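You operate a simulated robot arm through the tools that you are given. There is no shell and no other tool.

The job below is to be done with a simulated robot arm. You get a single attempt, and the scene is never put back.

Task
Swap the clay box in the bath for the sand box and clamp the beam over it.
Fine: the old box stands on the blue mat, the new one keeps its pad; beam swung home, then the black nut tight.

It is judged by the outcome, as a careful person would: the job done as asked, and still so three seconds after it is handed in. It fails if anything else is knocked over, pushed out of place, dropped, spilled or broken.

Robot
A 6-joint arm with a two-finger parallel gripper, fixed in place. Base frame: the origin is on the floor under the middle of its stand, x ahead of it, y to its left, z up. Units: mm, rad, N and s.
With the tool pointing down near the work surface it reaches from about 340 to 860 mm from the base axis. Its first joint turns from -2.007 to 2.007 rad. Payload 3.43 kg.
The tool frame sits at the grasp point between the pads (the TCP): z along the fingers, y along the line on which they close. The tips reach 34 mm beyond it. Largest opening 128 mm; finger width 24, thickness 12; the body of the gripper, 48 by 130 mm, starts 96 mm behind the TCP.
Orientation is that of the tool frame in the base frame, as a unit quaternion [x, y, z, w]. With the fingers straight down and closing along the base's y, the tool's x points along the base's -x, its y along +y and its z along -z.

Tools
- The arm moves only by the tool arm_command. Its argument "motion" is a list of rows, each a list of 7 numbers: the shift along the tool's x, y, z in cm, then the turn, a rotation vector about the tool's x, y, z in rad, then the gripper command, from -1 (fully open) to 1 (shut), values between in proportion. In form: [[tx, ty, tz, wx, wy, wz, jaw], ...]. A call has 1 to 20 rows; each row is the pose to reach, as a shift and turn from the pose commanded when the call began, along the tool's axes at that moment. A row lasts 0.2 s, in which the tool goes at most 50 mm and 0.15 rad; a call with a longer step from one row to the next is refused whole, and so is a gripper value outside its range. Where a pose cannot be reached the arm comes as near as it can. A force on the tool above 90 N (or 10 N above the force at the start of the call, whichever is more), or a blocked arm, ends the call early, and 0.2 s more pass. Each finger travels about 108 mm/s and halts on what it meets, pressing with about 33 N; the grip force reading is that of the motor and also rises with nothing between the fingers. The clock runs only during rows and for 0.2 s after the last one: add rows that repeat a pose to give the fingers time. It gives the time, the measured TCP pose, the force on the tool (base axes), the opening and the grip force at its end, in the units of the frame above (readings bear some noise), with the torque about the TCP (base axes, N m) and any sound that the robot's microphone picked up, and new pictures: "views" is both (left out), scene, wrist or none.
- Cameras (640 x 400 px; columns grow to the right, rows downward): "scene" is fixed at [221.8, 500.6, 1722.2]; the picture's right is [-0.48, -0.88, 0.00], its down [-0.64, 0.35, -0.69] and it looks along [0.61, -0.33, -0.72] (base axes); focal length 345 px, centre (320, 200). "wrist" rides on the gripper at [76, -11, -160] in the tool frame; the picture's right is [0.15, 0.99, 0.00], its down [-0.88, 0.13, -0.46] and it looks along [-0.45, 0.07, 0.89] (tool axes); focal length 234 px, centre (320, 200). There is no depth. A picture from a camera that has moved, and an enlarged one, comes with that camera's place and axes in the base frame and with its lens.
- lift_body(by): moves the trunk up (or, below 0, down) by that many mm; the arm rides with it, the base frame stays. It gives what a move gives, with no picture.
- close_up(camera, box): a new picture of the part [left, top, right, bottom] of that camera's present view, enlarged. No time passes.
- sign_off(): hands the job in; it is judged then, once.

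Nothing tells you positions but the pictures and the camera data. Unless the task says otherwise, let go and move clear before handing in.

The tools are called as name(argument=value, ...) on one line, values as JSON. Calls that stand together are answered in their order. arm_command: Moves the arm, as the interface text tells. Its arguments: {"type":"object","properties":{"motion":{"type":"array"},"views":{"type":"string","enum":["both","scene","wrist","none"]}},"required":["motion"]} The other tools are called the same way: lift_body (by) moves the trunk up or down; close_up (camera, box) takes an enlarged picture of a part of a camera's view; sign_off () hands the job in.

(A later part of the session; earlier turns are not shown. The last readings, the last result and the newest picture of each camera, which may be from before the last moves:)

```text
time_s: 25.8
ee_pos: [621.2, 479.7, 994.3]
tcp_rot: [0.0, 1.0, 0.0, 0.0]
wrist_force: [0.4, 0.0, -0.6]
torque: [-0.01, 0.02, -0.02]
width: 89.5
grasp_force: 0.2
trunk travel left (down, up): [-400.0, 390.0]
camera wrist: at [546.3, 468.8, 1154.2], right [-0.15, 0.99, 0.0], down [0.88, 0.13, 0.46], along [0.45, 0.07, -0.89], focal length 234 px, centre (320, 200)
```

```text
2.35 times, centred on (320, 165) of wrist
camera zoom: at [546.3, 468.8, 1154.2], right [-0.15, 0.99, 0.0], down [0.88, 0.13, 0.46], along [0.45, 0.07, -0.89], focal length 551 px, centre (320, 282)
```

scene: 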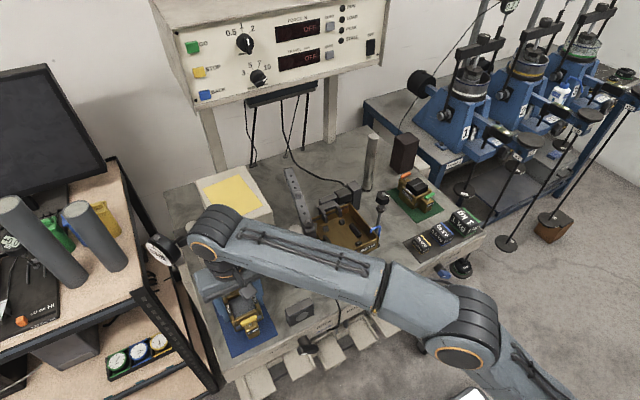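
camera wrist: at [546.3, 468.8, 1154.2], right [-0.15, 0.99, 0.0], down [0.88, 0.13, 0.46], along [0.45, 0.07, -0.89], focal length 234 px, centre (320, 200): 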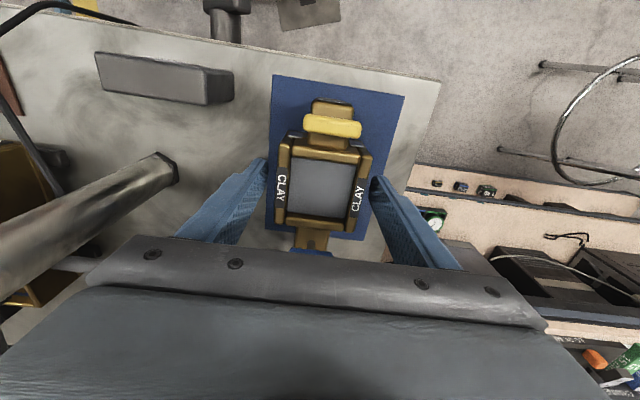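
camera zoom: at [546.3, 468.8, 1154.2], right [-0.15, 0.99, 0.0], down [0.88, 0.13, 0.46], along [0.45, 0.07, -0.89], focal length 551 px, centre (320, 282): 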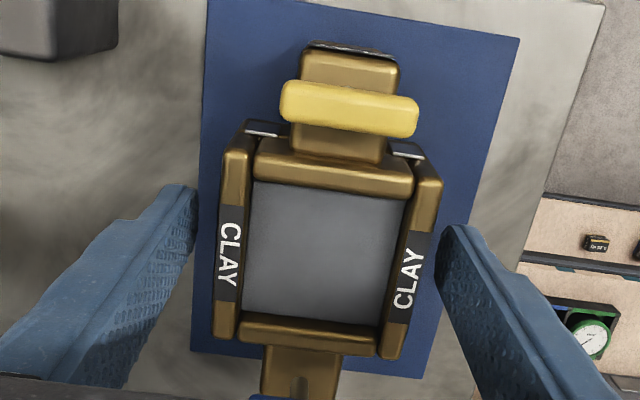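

The clay box is standing squarely on the blue mat and is released. I'll raise up and travel across to above the sand box.

lift_body(by=245)

arm_command(motion=[[-0.5, -3, 0, 0, 0, 0, -0.4], [-1.3, -7, 0, 0, 0, 0, -0.4], [-2.3, -11.5, 0, 0, 0, 0, -0.4], [-3.2, -16, 0, 0, 0, 0, -0.4], [-4.2, -20.5, 0, 0, 0, 0, -0.4], [-5.2, -25, 0, 0, 0, 0, -0.4], [-6.1, -29.5, 0, 0, 0, 0, -0.4], [-7.1, -34, 0, 0, 0, 0, -0.4], [-8, -38.5, 0, 0, 0, 0, -0.4], [-9, -43, 0, 0, 0, 0, -0.4], [-10, -47.5, 0, 0, 0, 0, -0.4], [-10.8, -52, 0, 0, 0, 0, -0.4], [-11.3, -55.5, 0, 0, 0, 0, -0.4], [-11.5, -58.5, 0, 0, 0, 0, -0.4], [-11.5, -58.5, 0, 0, 0, 0, -0.4]], views="both")

close_up(camera="wrist", box=[240, 70, 400, 230])

close_up(camera="scene", box=[200, 210, 320, 370])

```text
time_s: 28.3
ee_pos: [621.8, 480.2, 1238.0]
tcp_rot: [-0.001, 1.0, 0.0, -0.001]
wrist_force: [0.0, -0.6, 0.5]
torque: [-0.02, 0.04, -0.03]
width: 89.7
grasp_force: 0.1
trunk travel left (down, up): [-645.0, 145.0]
```

```text
time_s: 31.5
ee_pos: [738.8, -104.5, 1236.6]
tcp_rot: [-0.001, 1.0, 0.0, -0.001]
wrist_force: [1.0, -0.7, -0.4]
torque: [-0.01, 0.0, 0.0]
width: 89.5
grasp_force: 0.0
trunk travel left (down, up): [-645.0, 145.0]
camera wrist: at [661.7, -115.8, 1398.1], right [-0.15, 0.99, 0.0], down [0.88, 0.13, 0.46], along [0.45, 0.07, -0.89], focal length 234 px, centre (320, 200)
```

scene: 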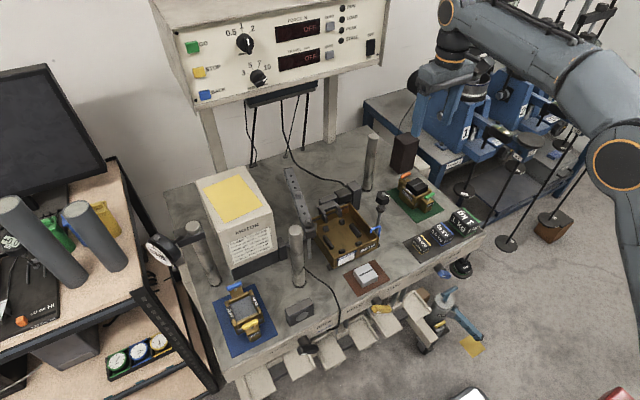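
wrist: 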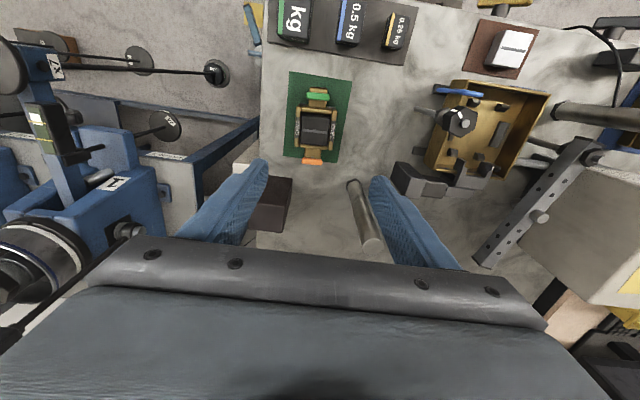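

```text
2.50 times, centred on (320, 150) of wrist
camera zoom: at [661.7, -115.8, 1398.1], right [-0.15, 0.99, 0.0], down [0.88, 0.13, 0.46], along [0.45, 0.07, -0.89], focal length 585 px, centre (320, 325)
```

zoom: 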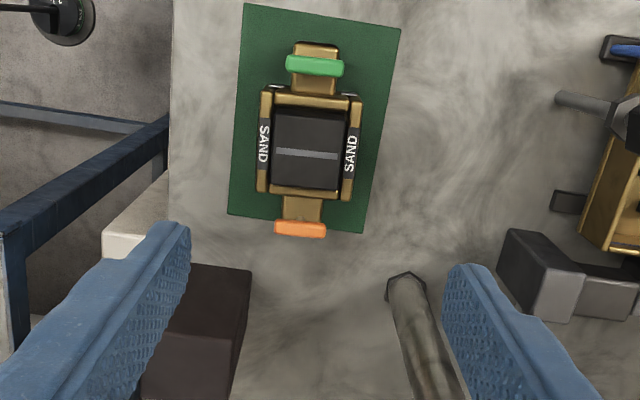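

```text
2.50 times, centred on (260, 290) of scene
camera zoom: at [221.8, 500.6, 1722.2], right [-0.48, -0.88, 0.0], down [-0.64, 0.35, -0.69], along [0.61, -0.33, -0.72], focal length 863 px, centre (470, -25)
```

zoom: 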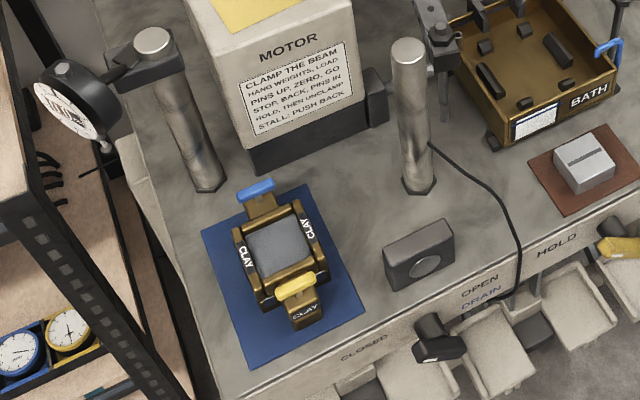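

The bath is now empty and its guide blocks are visible. The sand box is near (734.5, -114) and is turned about 2.5° counter-clockwise. I'll align with it, lower, and look again.

arm_command(motion=[[0.2, -0.5, 0, 0, 0, -0.02, -0.4], [0.4, -0.95, 0, 0, 0, -0.042, -0.4], [0.4, -0.95, 0, 0, 0, -0.042, -0.4]], views="none")

lift_body(by=-160)

close_up(camera="wrist", box=[240, 80, 400, 240])

close_up(camera="scene", box=[300, 180, 400, 280])

close_up(camera="scene", box=[205, 270, 285, 360])

```text
time_s: 32.3
ee_pos: [733.2, -114.6, 1239.6]
tcp_rot: [-0.021, 1.0, 0.0, 0.0]
wrist_force: [-0.1, -0.6, 0.1]
torque: [0.04, -0.01, 0.01]
width: 89.8
grasp_force: 0.0
trunk travel left (down, up): [-645.0, 145.0]
```

```text
time_s: 34.1
ee_pos: [733.2, -114.7, 1079.6]
tcp_rot: [-0.022, 1.0, 0.0, 0.0]
wrist_force: [-0.1, -0.2, 0.9]
torque: [0.03, 0.03, 0.02]
width: 89.7
grasp_force: 0.1
trunk travel left (down, up): [-485.0, 305.0]
```

```text
2.50 times, centred on (320, 160) of wrist
camera zoom: at [658.6, -128.9, 1239.0], right [-0.19, 0.98, 0.0], down [0.87, 0.17, 0.46], along [0.45, 0.09, -0.89], focal length 585 px, centre (320, 300)
```

zoom: 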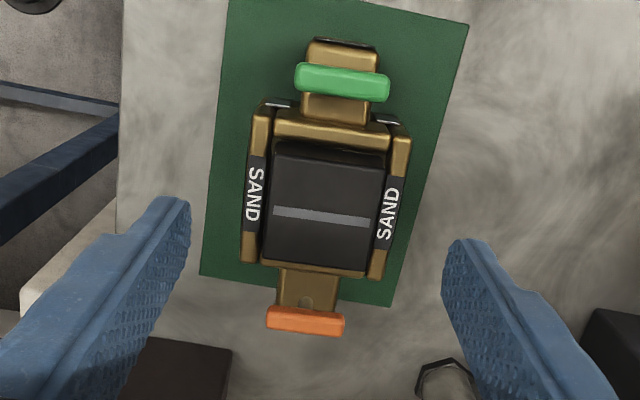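

```text
4.00 times, centred on (350, 230) of scene
camera zoom: at [221.8, 500.6, 1722.2], right [-0.48, -0.88, 0.0], down [-0.64, 0.35, -0.69], along [0.61, -0.33, -0.72], focal length 1381 px, centre (200, 80)
```

zoom: 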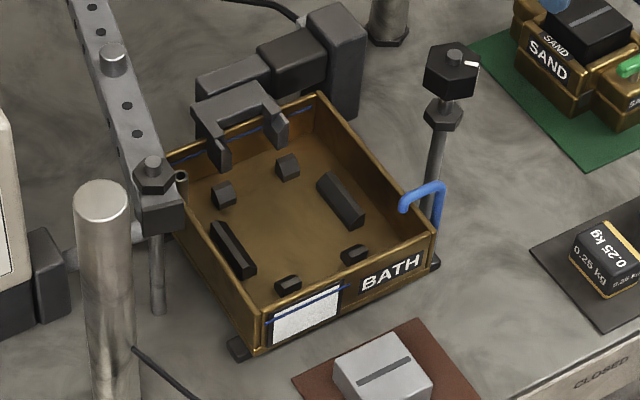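

```text
4.44 times, centred on (245, 315) of scene
camera zoom: at [221.8, 500.6, 1722.2], right [-0.48, -0.88, 0.0], down [-0.64, 0.35, -0.69], along [0.61, -0.33, -0.72], focal length 1534 px, centre (653, -311)
```

zoom: 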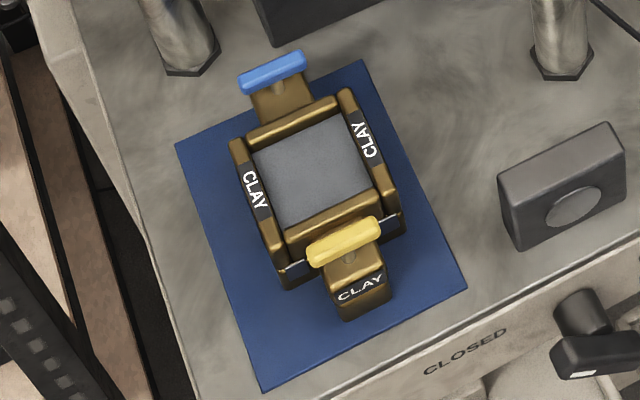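

The gripper is aligned with the sand box to within about 1 mm and 0.3°. I'll make a 1 mm correction and then descend around it.

arm_command(motion=[[-0.1, 0.07, 1.5, 0, 0, 0, -0.4], [-0.1, 0.07, 3.5, 0, 0, 0, -0.4], [-0.1, 0.07, 5.0, 0, 0, 0, -0.4], [-0.1, 0.07, 5.0, 0, 0, 0, -0.4]], views="wrist")

close_up(camera="wrist", box=[250, 90, 390, 240])

```text
time_s: 35.1
ee_pos: [733.8, -113.0, 1027.0]
tcp_rot: [-0.022, 1.0, -0.001, 0.0]
wrist_force: [0.0, -0.3, 1.0]
torque: [0.0, -0.03, 0.02]
width: 89.5
grasp_force: 0.0
trunk travel left (down, up): [-485.0, 305.0]
camera wrist: at [659.7, -127.0, 1187.9], right [-0.19, 0.98, 0.0], down [0.87, 0.17, 0.46], along [0.45, 0.09, -0.89], focal length 234 px, centre (320, 200)
```

wrist: 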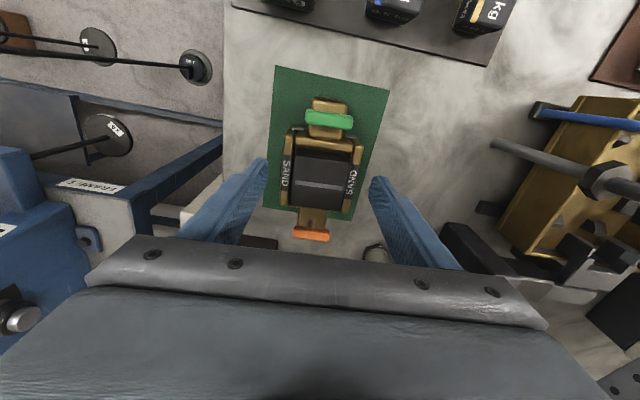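

```text
2.67 times, centred on (320, 165) of wrist
camera zoom: at [659.7, -127.0, 1187.9], right [-0.19, 0.98, 0.0], down [0.87, 0.17, 0.46], along [0.45, 0.09, -0.89], focal length 624 px, centre (320, 293)
```

zoom: 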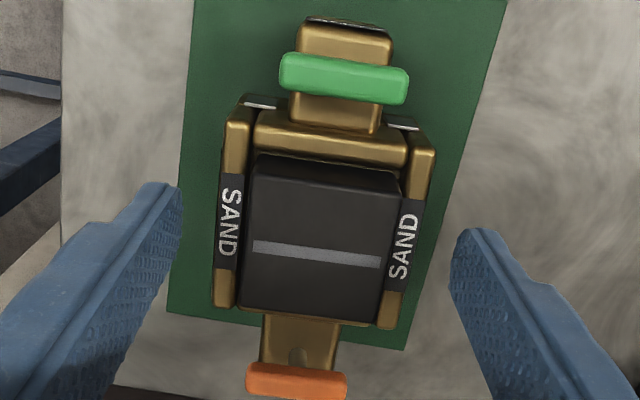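

arm_command(motion=[[0, 0.03, 1.5, 0, 0, 0, -0.4], [0, 0.03, 3.1, 0, 0, 0, -0.4], [0, 0.03, 3.1, 0, 0, 0, -0.4]], views="wrist")

close_up(camera="wrist", box=[220, 80, 420, 250])

close_up(camera="scene", box=[380, 150, 450, 220])

```text
time_s: 35.9
ee_pos: [733.5, -113.8, 997.2]
tcp_rot: [-0.021, 1.0, -0.001, 0.0]
wrist_force: [0.2, 0.7, -0.2]
torque: [-0.02, 0.03, -0.01]
width: 89.5
grasp_force: 0.0
trunk travel left (down, up): [-485.0, 305.0]
camera wrist: at [659.3, -127.3, 1156.6], right [-0.19, 0.98, 0.0], down [0.87, 0.17, 0.46], along [0.45, 0.09, -0.89], focal length 234 px, centre (320, 200)
```

wrist: 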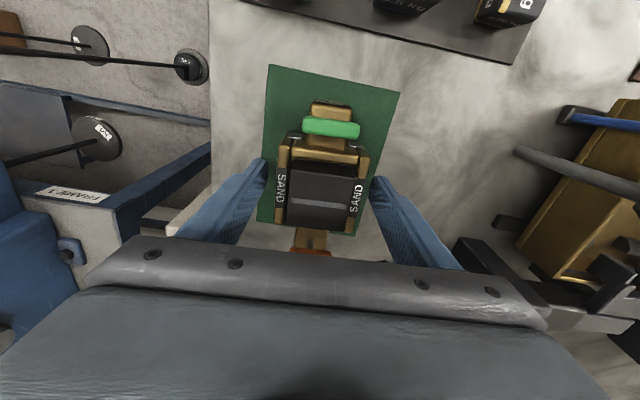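

```text
2.35 times, centred on (320, 165) of wrist
camera zoom: at [659.3, -127.3, 1156.6], right [-0.19, 0.98, 0.0], down [0.87, 0.17, 0.46], along [0.45, 0.09, -0.89], focal length 551 px, centre (320, 282)
```

zoom: 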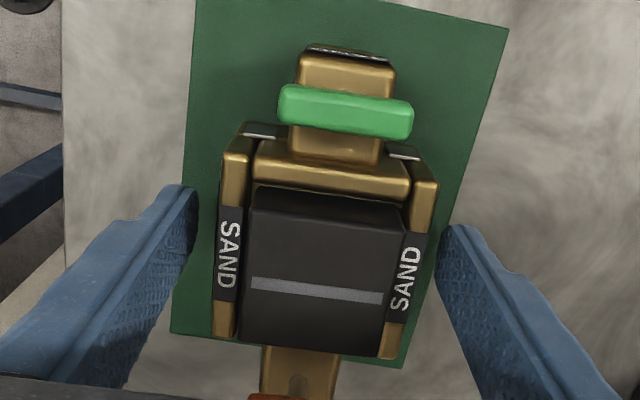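

```text
5.71 times, centred on (415, 185) of scene
camera zoom: at [221.8, 500.6, 1722.2], right [-0.48, -0.88, 0.0], down [-0.64, 0.35, -0.69], along [0.61, -0.33, -0.72], focal length 1972 px, centre (-223, 286)
```

zoom: 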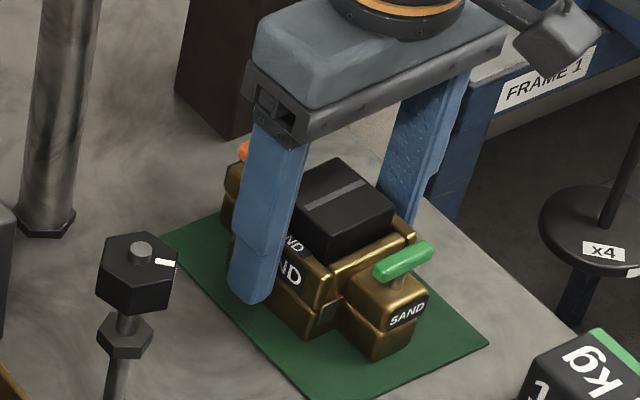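

arm_command(motion=[[-0.12, 0, 0.1, 0, 0, 0, -0.4], [-0.12, 0, 0.2, 0, 0, 0, -0.4], [-0.12, 0, 0.2, 0, 0, 0, -0.2], [-0.12, 0, 0.2, 0, 0, 0, -0.08], [-0.12, 0, 0.2, 0, 0, 0, 0.2], [-0.12, 0, 0.2, 0, 0, 0, 1], [-0.12, 0, 0.2, 0, 0, 0, 1]], views="wrist")

close_up(camera="wrist", box=[250, 90, 390, 240])

```text
time_s: 37.5
ee_pos: [736.2, -114.6, 995.8]
tcp_rot: [-0.022, 1.0, 0.0, 0.0]
wrist_force: [1.2, -3.0, 0.4]
torque: [-0.38, -0.08, 0.25]
width: 67.9
grasp_force: 33.5
trunk travel left (down, up): [-485.0, 305.0]
camera wrist: at [661.0, -127.6, 1155.5], right [-0.19, 0.98, 0.0], down [0.87, 0.17, 0.46], along [0.45, 0.09, -0.89], focal length 234 px, centre (320, 200)
```

wrist: 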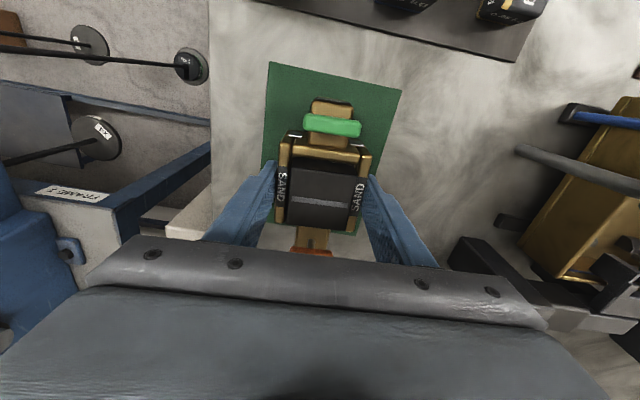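

```text
2.67 times, centred on (320, 165) of wrist
camera zoom: at [661.0, -127.6, 1155.5], right [-0.19, 0.98, 0.0], down [0.87, 0.17, 0.46], along [0.45, 0.09, -0.89], focal length 624 px, centre (320, 293)
```

zoom: 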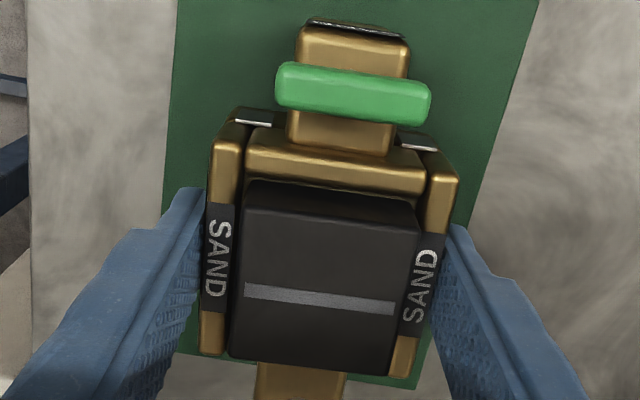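

The grasp on the sand box matches my clay-box reference picture almost pixel for pixel. I'll lift slowly and watch the pad.

arm_command(motion=[[0, 0, -0.3, 0, 0, 0, 1], [0, 0, -0.8, 0, 0, 0, 1], [0, 0, -1.4, 0, 0, 0, 1], [0, 0, -2.0, 0, 0, 0, 1], [0, 0, -2.0, 0, 0, 0, 1]], views="wrist")

close_up(camera="wrist", box=[250, 90, 390, 240])

close_up(camera="scene", box=[380, 150, 450, 220])

```text
time_s: 38.7
ee_pos: [735.9, -114.2, 1016.2]
tcp_rot: [-0.022, 1.0, 0.0, 0.001]
wrist_force: [-0.4, 0.2, -11.3]
torque: [0.0, -0.03, -0.03]
width: 67.8
grasp_force: 32.8
trunk travel left (down, up): [-485.0, 305.0]
camera wrist: at [661.4, -127.5, 1175.5], right [-0.19, 0.98, 0.0], down [0.87, 0.17, 0.46], along [0.45, 0.09, -0.89], focal length 234 px, centre (320, 200)
```

wrist: 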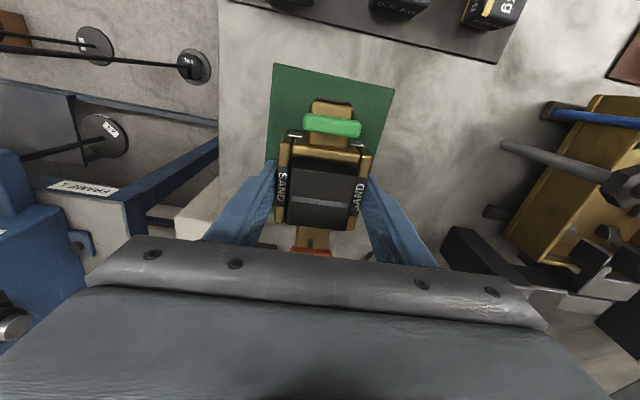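

```text
2.67 times, centred on (320, 165) of wrist
camera zoom: at [661.4, -127.5, 1175.5], right [-0.19, 0.98, 0.0], down [0.87, 0.17, 0.46], along [0.45, 0.09, -0.89], focal length 624 px, centre (320, 293)
```

zoom: 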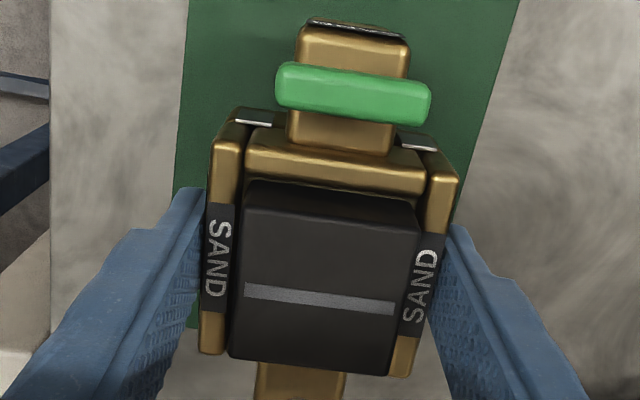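

```text
5.71 times, centred on (415, 185) of scene
camera zoom: at [221.8, 500.6, 1722.2], right [-0.48, -0.88, 0.0], down [-0.64, 0.35, -0.69], along [0.61, -0.33, -0.72], focal length 1972 px, centre (-223, 286)
```

zoom: 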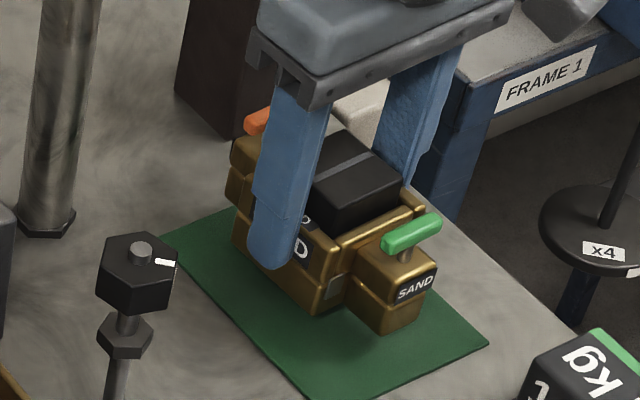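

The sand box and pad are lifted cleanly, at about 11 N in total. I'll raise the trunk to clear the nut and posts, then carry it over the bath while turning back to square.

lift_body(by=205)

arm_command(motion=[[0.1, 1.5, 0, 0, 0, 0, 1], [0.3, 4, 0, 0, 0, 0.005, 1], [0.5, 7, 0, 0, 0, 0.01, 1], [0.8, 10, 0, 0, 0, 0.015, 1], [1.05, 13, 0, 0, 0, 0.02, 1], [1.3, 16, 0, 0, 0, 0.025, 1], [1.55, 19, 0, 0, 0, 0.03, 1], [1.8, 22, 0, 0, 0, 0.035, 1], [2.0, 25, 0, 0, 0, 0.04, 1], [2.2, 27.2, 0, 0, 0, 0.042, 1], [2.32, 28.4, 0, 0, 0, 0.042, 1], [2.32, 28.6, 0, 0, 0, 0.042, 1], [2.32, 28.6, 0, 0, 0, 0.042, 1]], views="both")

close_up(camera="wrist", box=[250, 90, 390, 240])

```text
time_s: 41.0
ee_pos: [735.1, -114.6, 1219.1]
tcp_rot: [-0.021, 1.0, 0.0, -0.001]
wrist_force: [0.1, -0.3, -11.6]
torque: [0.02, -0.01, 0.03]
width: 67.9
grasp_force: 32.8
trunk travel left (down, up): [-690.0, 100.0]
```

```text
time_s: 43.8
ee_pos: [699.1, 169.8, 1220.1]
tcp_rot: [-0.001, 1.0, 0.0, -0.001]
wrist_force: [0.6, -0.3, -11.2]
torque: [0.01, -0.01, 0.0]
width: 67.9
grasp_force: 32.6
trunk travel left (down, up): [-690.0, 100.0]
camera wrist: at [624.2, 160.3, 1380.9], right [-0.15, 0.99, 0.0], down [0.88, 0.13, 0.46], along [0.45, 0.07, -0.89], focal length 234 px, centre (320, 200)
```

scene: 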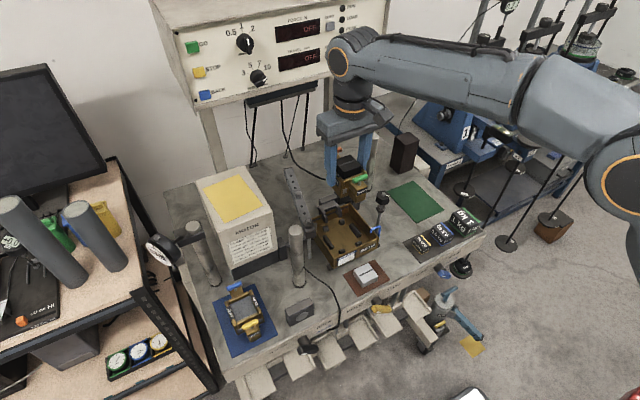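
wrist: 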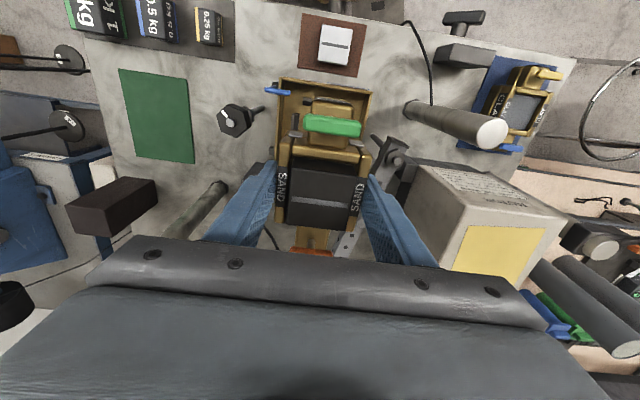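

```text
2.67 times, centred on (320, 165) of wrist
camera zoom: at [624.2, 160.3, 1380.9], right [-0.15, 0.99, 0.0], down [0.88, 0.13, 0.46], along [0.45, 0.07, -0.89], focal length 624 px, centre (320, 293)
```

zoom: 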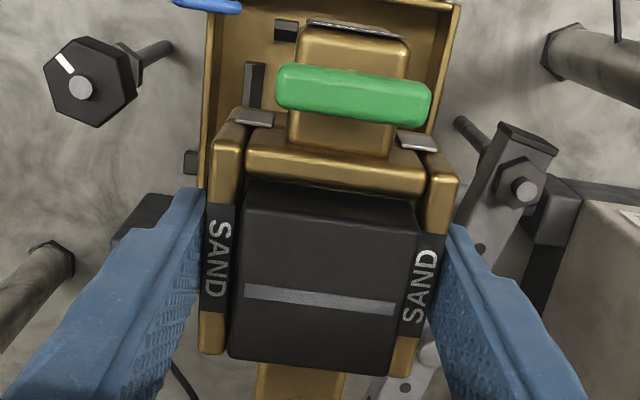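

I'm over the bath and will trim the position by about 2 mm. Then I'll lower to just above the seat and re-check.

arm_command(motion=[[-0.03, 0.17, 0, 0, 0, 0, 1], [-0.03, 0.17, 0, 0, 0, 0, 1]], views="none")

lift_body(by=-140)

arm_command(motion=[[0, 0, 0, 0, 0, 0, 1]], views="both")

close_up(camera="wrist", box=[220, 60, 420, 240])

close_up(camera="scene", box=[300, 180, 400, 280])

```text
time_s: 44.4
ee_pos: [699.8, 172.7, 1221.4]
tcp_rot: [0.0, 1.0, 0.001, 0.0]
wrist_force: [-0.6, -0.2, -10.6]
torque: [-0.02, -0.01, -0.01]
width: 68.0
grasp_force: 32.7
trunk travel left (down, up): [-690.0, 100.0]
```

```text
time_s: 46.0
ee_pos: [700.7, 172.4, 1080.2]
tcp_rot: [0.0, 1.0, 0.0, 0.0]
wrist_force: [-1.0, 0.0, -10.7]
torque: [-0.05, 0.0, -0.01]
width: 68.2
grasp_force: 33.1
trunk travel left (down, up): [-550.0, 240.0]
```

```text
time_s: 46.4
ee_pos: [700.0, 171.7, 1080.6]
tcp_rot: [0.0, 1.0, 0.001, 0.001]
wrist_force: [-0.2, 0.4, -12.0]
torque: [0.03, -0.01, 0.0]
width: 68.0
grasp_force: 32.7
trunk travel left (down, up): [-550.0, 240.0]
camera wrist: at [625.2, 162.0, 1240.5], right [-0.15, 0.99, 0.0], down [0.88, 0.13, 0.46], along [0.45, 0.07, -0.89], focal length 234 px, centre (320, 200)
```

scene: 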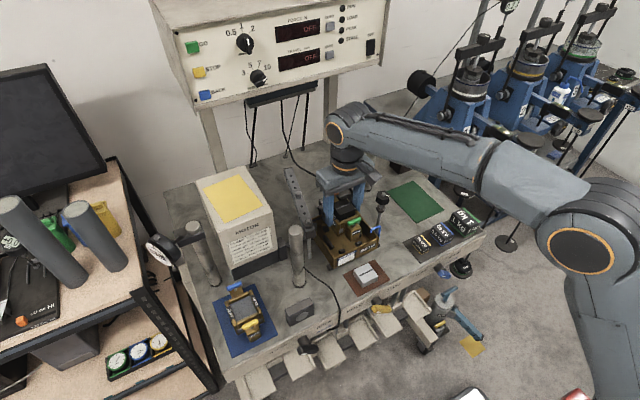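
wrist: 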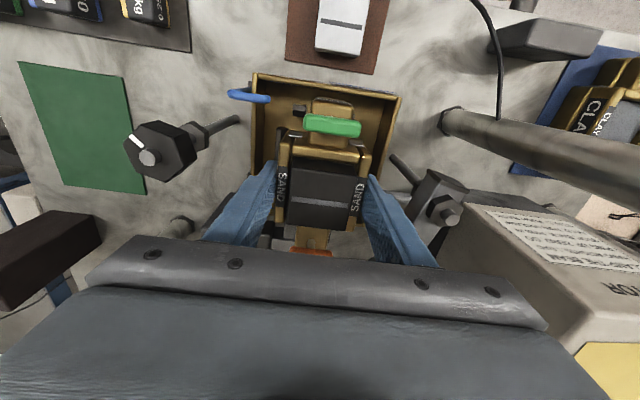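

```text
2.22 times, centred on (320, 150) of wrist
camera zoom: at [625.2, 162.0, 1240.5], right [-0.15, 0.99, 0.0], down [0.88, 0.13, 0.46], along [0.45, 0.07, -0.89], focal length 520 px, centre (320, 311)
```

zoom: 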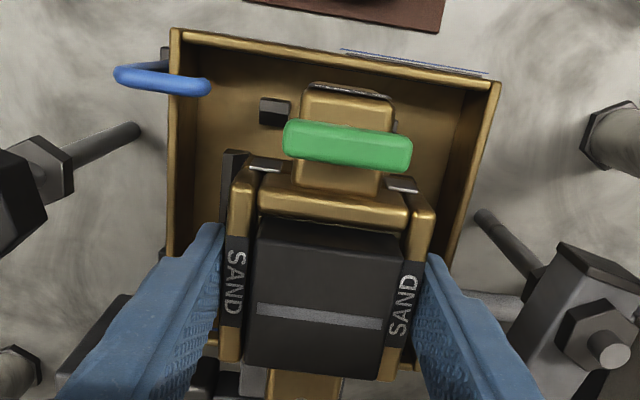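

```text
4.00 times, centred on (350, 230) of scene
camera zoom: at [221.8, 500.6, 1722.2], right [-0.48, -0.88, 0.0], down [-0.64, 0.35, -0.69], along [0.61, -0.33, -0.72], focal length 1381 px, centre (200, 80)
```

zoom: 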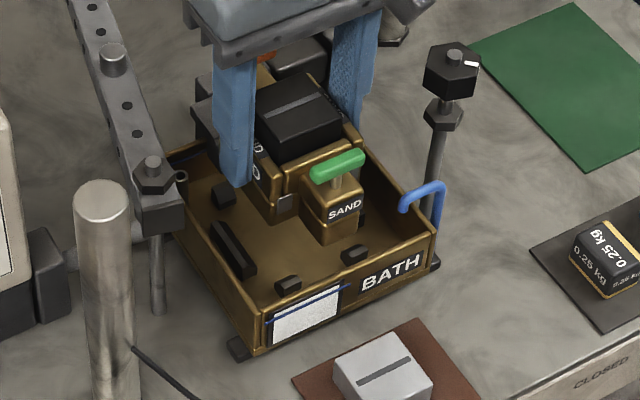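

arm_command(motion=[[0.03, -0.03, 1.0, 0, 0, 0, 1], [0.03, -0.03, 2.0, 0, 0, 0, 1], [0.03, -0.03, 3.0, 0, 0, 0, 1], [0.03, -0.03, 3.0, 0, 0, 0, 1]], views="none")

close_up(camera="scene", box=[300, 180, 400, 280])

close_up(camera="wrist", box=[220, 60, 420, 240])

```text
time_s: 47.4
ee_pos: [700.7, 172.3, 1050.8]
tcp_rot: [0.0, 1.0, 0.001, 0.0]
wrist_force: [0.4, -0.9, -12.0]
torque: [0.0, 0.02, 0.0]
width: 67.9
grasp_force: 32.7
trunk travel left (down, up): [-550.0, 240.0]
```

```text
4.00 times, centred on (350, 230) of scene
camera zoom: at [221.8, 500.6, 1722.2], right [-0.48, -0.88, 0.0], down [-0.64, 0.35, -0.69], along [0.61, -0.33, -0.72], focal length 1381 px, centre (200, 80)
```

zoom: 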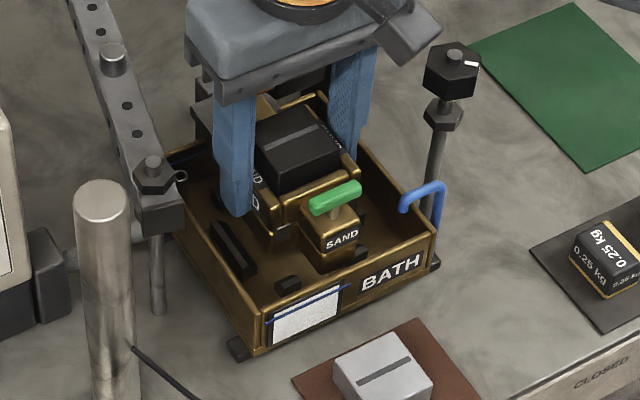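

```text
2.22 times, centred on (320, 150) of wrist
camera zoom: at [624.9, 161.5, 1210.6], right [-0.15, 0.99, 0.0], down [0.88, 0.13, 0.46], along [0.45, 0.07, -0.89], focal length 520 px, centre (320, 311)
```

zoom: 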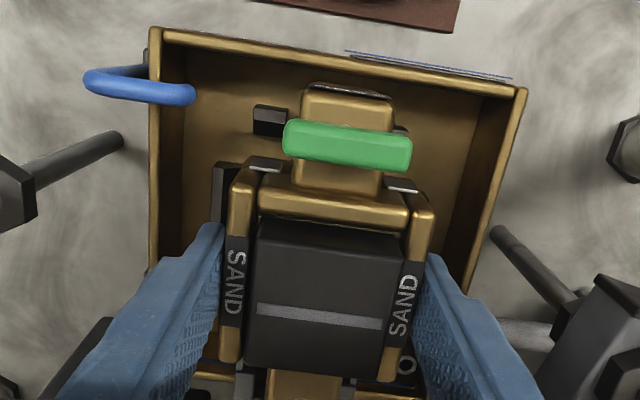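

arm_command(motion=[[0.05, -0.03, 0.6, 0, 0, 0, 1], [0.05, -0.03, 1.2, 0, 0, 0, 1], [0.05, -0.03, 1.2, 0, 0, 0, 1]], views="wrist")

close_up(camera="wrist", box=[220, 60, 420, 240])

```text
time_s: 48.2
ee_pos: [699.4, 171.6, 1038.7]
tcp_rot: [-0.001, 1.0, 0.0, 0.0]
wrist_force: [0.6, -0.1, -10.6]
torque: [0.03, 0.02, 0.0]
width: 68.0
grasp_force: 33.3
trunk travel left (down, up): [-550.0, 240.0]
camera wrist: at [624.3, 161.5, 1198.6], right [-0.15, 0.99, 0.0], down [0.88, 0.13, 0.46], along [0.45, 0.07, -0.89], focal length 234 px, centre (320, 200)
```

wrist: 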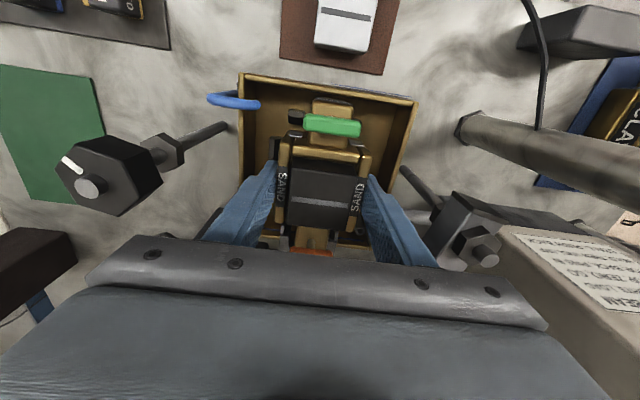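

```text
2.22 times, centred on (320, 150) of wrist
camera zoom: at [624.3, 161.5, 1198.6], right [-0.15, 0.99, 0.0], down [0.88, 0.13, 0.46], along [0.45, 0.07, -0.89], focal length 520 px, centre (320, 311)
```

zoom: 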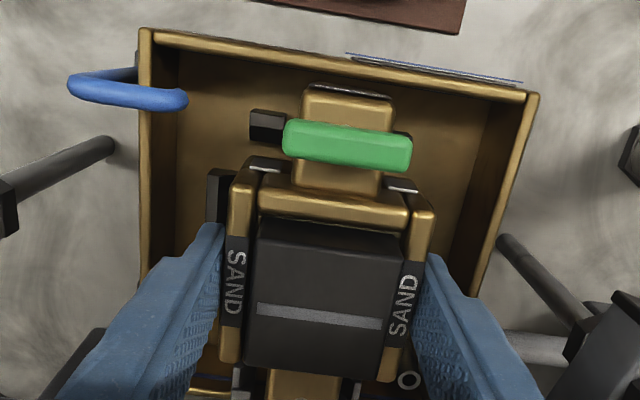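

The view now matches the earlier picture of the clay box at the same height. I'll keep lowering in small steps and watch the force.

arm_command(motion=[[0, 0, 0.3, 0, 0, 0, 1], [0, 0, 0.6, 0, 0, 0, 1], [0, 0, 0.9, 0, 0, 0, 1], [0, 0, 0.9, 0, 0, 0, 1]], views="none")

arm_command(motion=[[0, 0, 0.2, 0, 0, 0, 1], [0, 0, 0.4, 0, 0, 0, 1], [0, 0, 0.6, 0, 0, 0, 1], [0, 0, 0.6, 0, 0, 0, 1]], views="none")

close_up(camera="scene", box=[300, 190, 380, 270])

```text
time_s: 49.2
ee_pos: [698.6, 171.7, 1028.9]
tcp_rot: [-0.001, 1.0, 0.0, 0.001]
wrist_force: [0.1, 0.3, -10.8]
torque: [-0.01, -0.02, -0.01]
width: 67.8
grasp_force: 32.6
trunk travel left (down, up): [-550.0, 240.0]
```

```text
time_s: 50.2
ee_pos: [699.1, 172.1, 1023.6]
tcp_rot: [-0.001, 1.0, 0.001, -0.001]
wrist_force: [0.0, -0.3, -10.4]
torque: [-0.04, 0.02, -0.01]
width: 67.6
grasp_force: 33.2
trunk travel left (down, up): [-550.0, 240.0]
```

```text
5.00 times, centred on (340, 230) of scene
camera zoom: at [221.8, 500.6, 1722.2], right [-0.48, -0.88, 0.0], down [-0.64, 0.35, -0.69], along [0.61, -0.33, -0.72], focal length 1726 px, centre (220, 50)
```

zoom: 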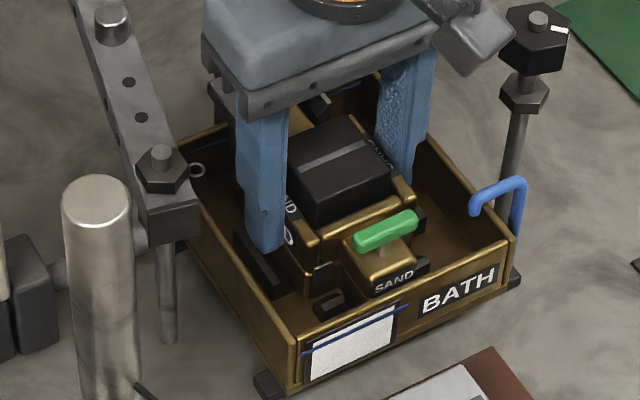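

arm_command(motion=[[0, 0, 0.15, 0, 0, 0, 1], [0, 0, 0.3, 0, 0, 0, 1], [0, 0, 0.3, 0, 0, 0, 1]], views="none")

arm_command(motion=[[0, 0, 0.1, 0, 0, 0, 1], [0, 0, 0.2, 0, 0, 0, 1], [0, 0, 0.2, 0, 0, 0, 1]], views="none")

```text
time_s: 51.0
ee_pos: [699.4, 172.2, 1020.7]
tcp_rot: [-0.001, 1.0, 0.0, 0.0]
wrist_force: [1.1, -0.3, -11.3]
torque: [0.0, -0.01, 0.03]
width: 68.0
grasp_force: 33.4
trunk travel left (down, up): [-550.0, 240.0]
```

```text
time_s: 51.8
ee_pos: [699.4, 172.2, 1018.6]
tcp_rot: [-0.001, 1.0, 0.001, 0.0]
wrist_force: [-0.7, 0.1, -10.9]
torque: [0.02, -0.03, -0.02]
width: 67.9
grasp_force: 33.3
trunk travel left (down, up): [-550.0, 240.0]
```

arm_command(motion=[[0, 0, 0.1, 0, 0, 0, 1], [0, 0, 0.15, 0, 0, 0, 1], [0, 0, 0.15, 0, 0, 0, 1]], views="none")

```text
time_s: 52.6
ee_pos: [700.6, 171.7, 1017.7]
tcp_rot: [-0.001, 1.0, 0.001, 0.001]
wrist_force: [3.7, 1.8, 4.2]
torque: [-0.05, 0.79, -0.07]
width: 67.7
grasp_force: 33.3
trunk travel left (down, up): [-550.0, 240.0]
```

The box touches down at the same height the clay box sat, TCP 1017.7, so it's seated. I'll release and inspect.

arm_command(motion=[[0, 0, -0.05, 0, 0, 0, 0.5], [0, 0, -0.05, 0, 0, 0, -0.2], [0, 0, -0.05, 0, 0, 0, -0.4], [0, 0, -0.05, 0, 0, 0, -0.4]], views="wrist")

arm_command(motion=[[0, 0, -2, 0, 0, 0, -0.4], [0, 0, -5, 0, 0, 0, -0.4], [0, 0, -9, 0, 0, 0, -0.4], [0, 0, -13, 0, 0, 0, -0.4], [0, 0, -15.7, 0, 0, 0, -0.4], [0, 0, -15.7, 0, 0, 0, -0.4]], views="both")

close_up(camera="wrist", box=[260, 70, 380, 220])

close_up(camera="scene", box=[280, 170, 400, 280])

```text
time_s: 53.6
ee_pos: [700.0, 172.8, 1018.7]
tcp_rot: [0.0, 1.0, 0.001, -0.001]
wrist_force: [-0.9, 0.4, 0.3]
torque: [-0.01, 0.0, 0.02]
width: 89.4
grasp_force: 0.1
trunk travel left (down, up): [-550.0, 240.0]
camera wrist: at [623.8, 161.3, 1178.5], right [-0.15, 0.99, 0.0], down [0.88, 0.13, 0.46], along [0.45, 0.07, -0.89], focal length 234 px, centre (320, 200)
```

wrist: 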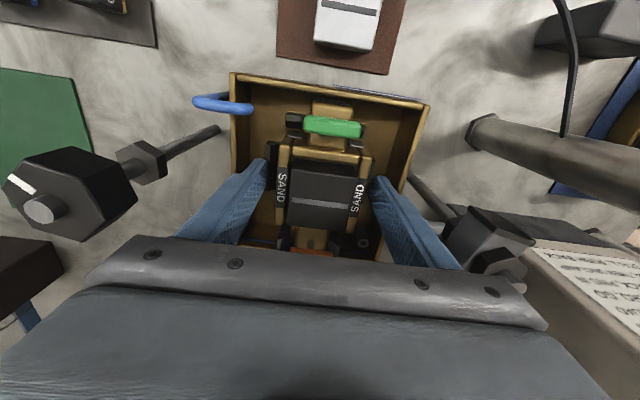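

```text
time_s: 55.0
ee_pos: [698.9, 171.8, 1174.8]
tcp_rot: [-0.001, 1.0, 0.0, 0.0]
wrist_force: [-0.4, -0.5, -0.5]
torque: [0.02, 0.0, -0.01]
width: 89.7
grasp_force: 0.0
trunk travel left (down, up): [-550.0, 240.0]
camera wrist: at [623.4, 161.9, 1334.8], right [-0.15, 0.99, 0.0], down [0.88, 0.13, 0.46], along [0.45, 0.07, -0.89], focal length 234 px, centre (320, 200)
```

scene: 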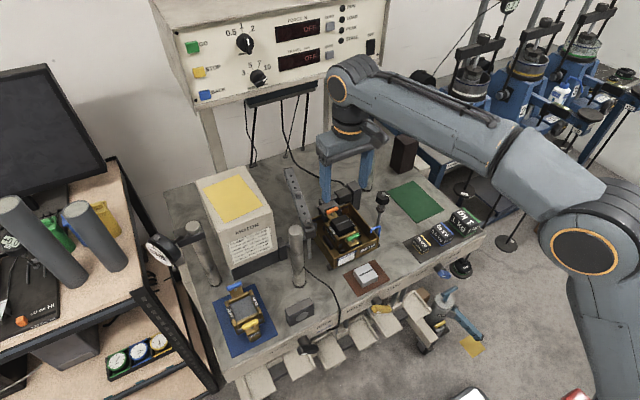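
wrist: 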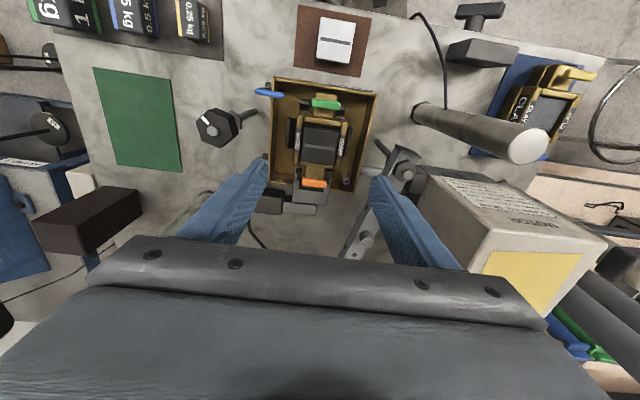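

```text
2.67 times, centred on (320, 145) of wrist
camera zoom: at [623.4, 161.9, 1334.8], right [-0.15, 0.99, 0.0], down [0.88, 0.13, 0.46], along [0.45, 0.07, -0.89], focal length 624 px, centre (320, 347)
```

zoom: 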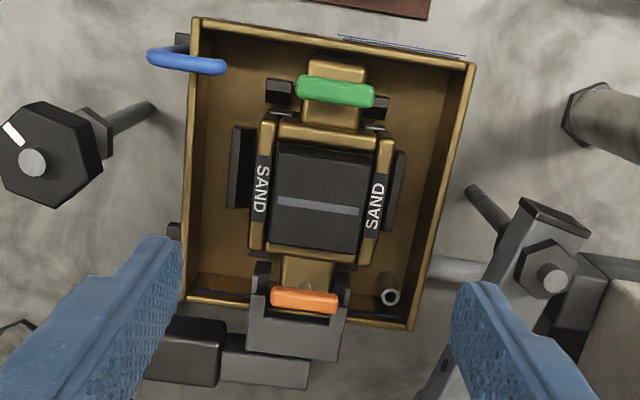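

```text
3.64 times, centred on (340, 225) of scene
camera zoom: at [221.8, 500.6, 1722.2], right [-0.48, -0.88, 0.0], down [-0.64, 0.35, -0.69], along [0.61, -0.33, -0.72], focal length 1255 px, centre (247, 109)
```

zoom: 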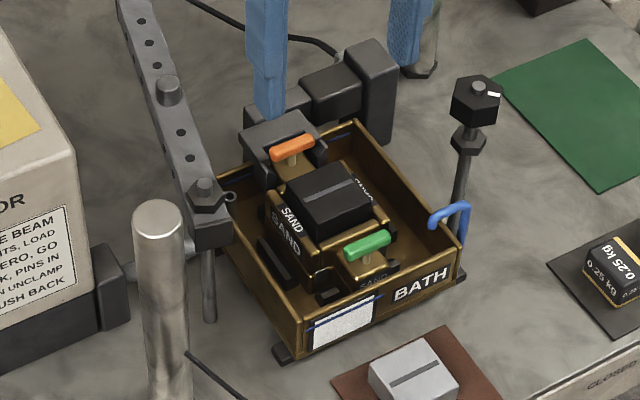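

The sand box and pad are seated just as the clay box was. Before swinging the beam I want a near-horizontal view to compare the heights of the beam, nut, collar and pad. I'll back off and tilt the wrist camera.

arm_command(motion=[[4, 0, 0.5, 0, 0, 0, -0.4], [8.5, 0, 1.5, 0, 0, 0, -0.4], [13, 0, 2.5, 0, 0, 0, -0.4], [14.5, 0, 3.0, 0, 0, 0, -0.6], [14.5, 0, 3.0, 0, 0, 0, -1]], views="none")

arm_command(motion=[[0, 0, 0, 0, -0.14, 0, -1], [0, 0, 0, 0, -0.28, 0, -1], [0, 0, 0, 0, -0.42, 0, -1], [0, 0, 0, 0, -0.56, 0, -1], [0, 0, 0, 0, -0.7, 0, -1], [0, 0, 0, 0, -0.84, 0, -1], [0, 0, 0, 0, -0.98, 0, -1], [0, 0, 0, 0, -1.05, 0, -1], [0, 0, 0, 0, -1.05, 0, -1]], views="both")

close_up(camera="wrist", box=[230, 80, 420, 200])

```text
time_s: 56.2
ee_pos: [554.9, 171.5, 1147.0]
tcp_rot: [0.0, 1.0, 0.0, 0.0]
wrist_force: [0.0, -0.6, -0.2]
torque: [-0.02, -0.03, -0.02]
width: 127.9
grasp_force: 0.0
trunk travel left (down, up): [-550.0, 240.0]
```

```text
time_s: 58.2
ee_pos: [554.3, 171.0, 1144.1]
tcp_rot: [0.0, 0.865, 0.0, 0.501]
wrist_force: [0.6, -1.1, 0.3]
torque: [-0.01, -0.02, 0.03]
width: 127.7
grasp_force: 0.0
trunk travel left (down, up): [-550.0, 240.0]
camera wrist: at [378.8, 160.8, 1159.0], right [-0.07, 0.99, -0.13], down [0.04, 0.13, 0.99], along [1.0, 0.07, -0.05], focal length 234 px, centre (320, 200)
```

scene: 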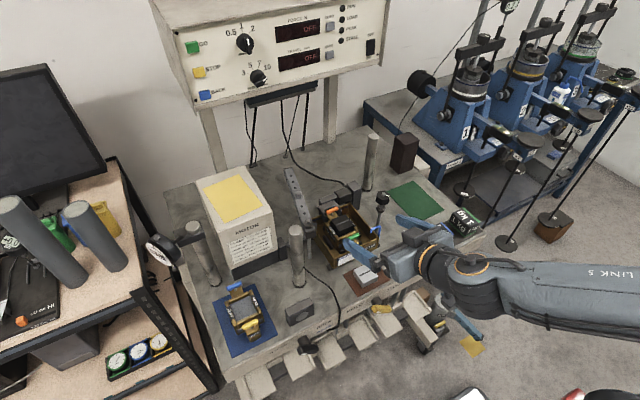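
wrist: 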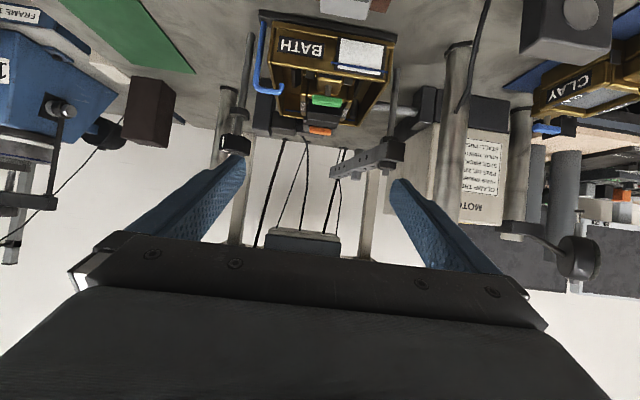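

```text
3.33 times, centred on (325, 140) of wrist
camera zoom: at [378.8, 160.8, 1159.0], right [-0.07, 0.99, -0.13], down [0.04, 0.13, 0.99], along [1.0, 0.07, -0.05], focal length 781 px, centre (303, 400)
```

zoom: 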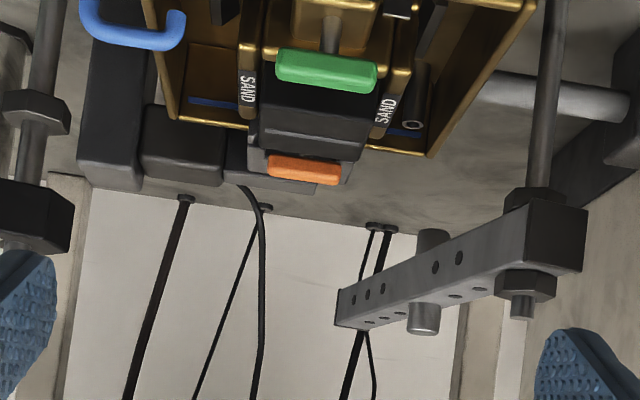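

This view is upside down, but it shows the beam edge-on beside the pivot collar, along with the stud's collar and nut. I'll zoom in to compare heights precisely.

close_up(camera="wrist", box=[215, 90, 265, 165])

close_up(camera="wrist", box=[325, 120, 415, 185])

close_up(camera="wrist", box=[280, 60, 360, 145])

```text
5.33 times, centred on (240, 128) of wrist
camera zoom: at [378.8, 160.8, 1159.0], right [-0.07, 0.99, -0.13], down [0.04, 0.13, 0.99], along [1.0, 0.07, -0.05], focal length 1249 px, centre (747, 587)
```

zoom: 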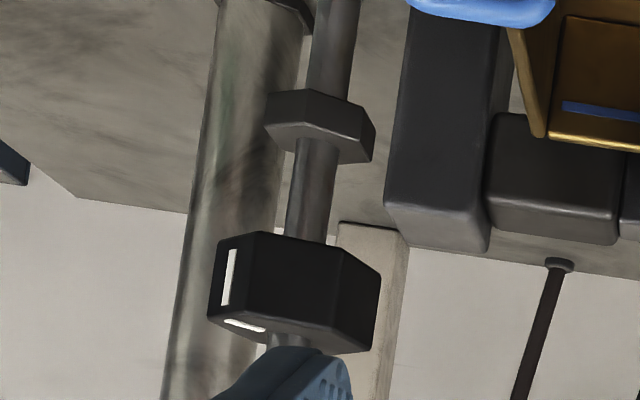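

```text
6.15 times, centred on (370, 152) of wrist
camera zoom: at [378.8, 160.8, 1159.0], right [-0.07, 0.99, -0.13], down [0.04, 0.13, 0.99], along [1.0, 0.07, -0.05], focal length 1441 px, centre (12, 492)
```

zoom: 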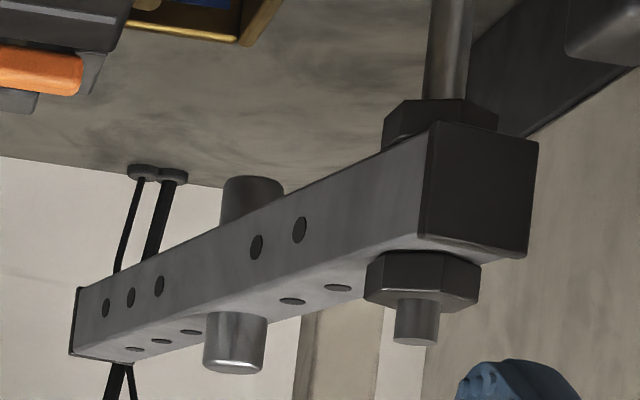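

```text
4.71 times, centred on (320, 102) of wrist
camera zoom: at [378.8, 160.8, 1159.0], right [-0.07, 0.99, -0.13], down [0.04, 0.13, 0.99], along [1.0, 0.07, -0.05], focal length 1102 px, centre (320, 659)
```

zoom: 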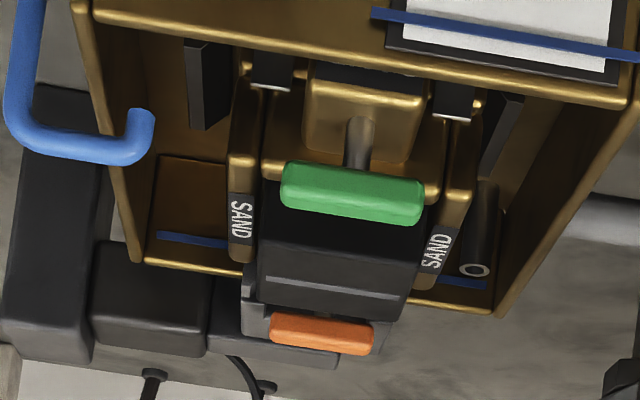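

The beam spans z ≈ 1050–1076. It matches the gap between the collar top (~1051) and the nut underside (~1078), and its button clears the pad (~1032) and the handles. I'll return to tool-down and raise the trunk for extra reach.

arm_command(motion=[[0, 0, 0, 0, 0.14, 0, -1], [0, 0, 0, 0, 0.28, 0, -1], [0, 0, 0, 0, 0.42, 0, -1], [0, 0, 0, 0, 0.56, 0, -1], [0, 0, 0, 0, 0.7, 0, -1], [0, 0, 0, 0, 0.84, 0, -0.5], [0, 0, 0, 0, 0.98, 0, 0.5], [0, 0, 0, 0, 1.05, 0, 1], [0, 0, 0, 0, 1.05, 0, 1]], views="none")

lift_body(by=165)

```text
time_s: 60.2
ee_pos: [554.3, 171.8, 1144.5]
tcp_rot: [-0.001, 1.0, 0.0, -0.001]
wrist_force: [0.9, 0.3, -0.1]
torque: [0.01, 0.03, -0.01]
width: 0.0
grasp_force: 33.2
trunk travel left (down, up): [-550.0, 240.0]
```

```text
time_s: 62.1
ee_pos: [555.0, 171.6, 1310.4]
tcp_rot: [0.0, 1.0, 0.001, 0.0]
wrist_force: [-0.2, 0.3, 0.7]
torque: [0.0, 0.01, 0.02]
width: 0.0
grasp_force: 32.9
trunk travel left (down, up): [-715.0, 75.0]
```

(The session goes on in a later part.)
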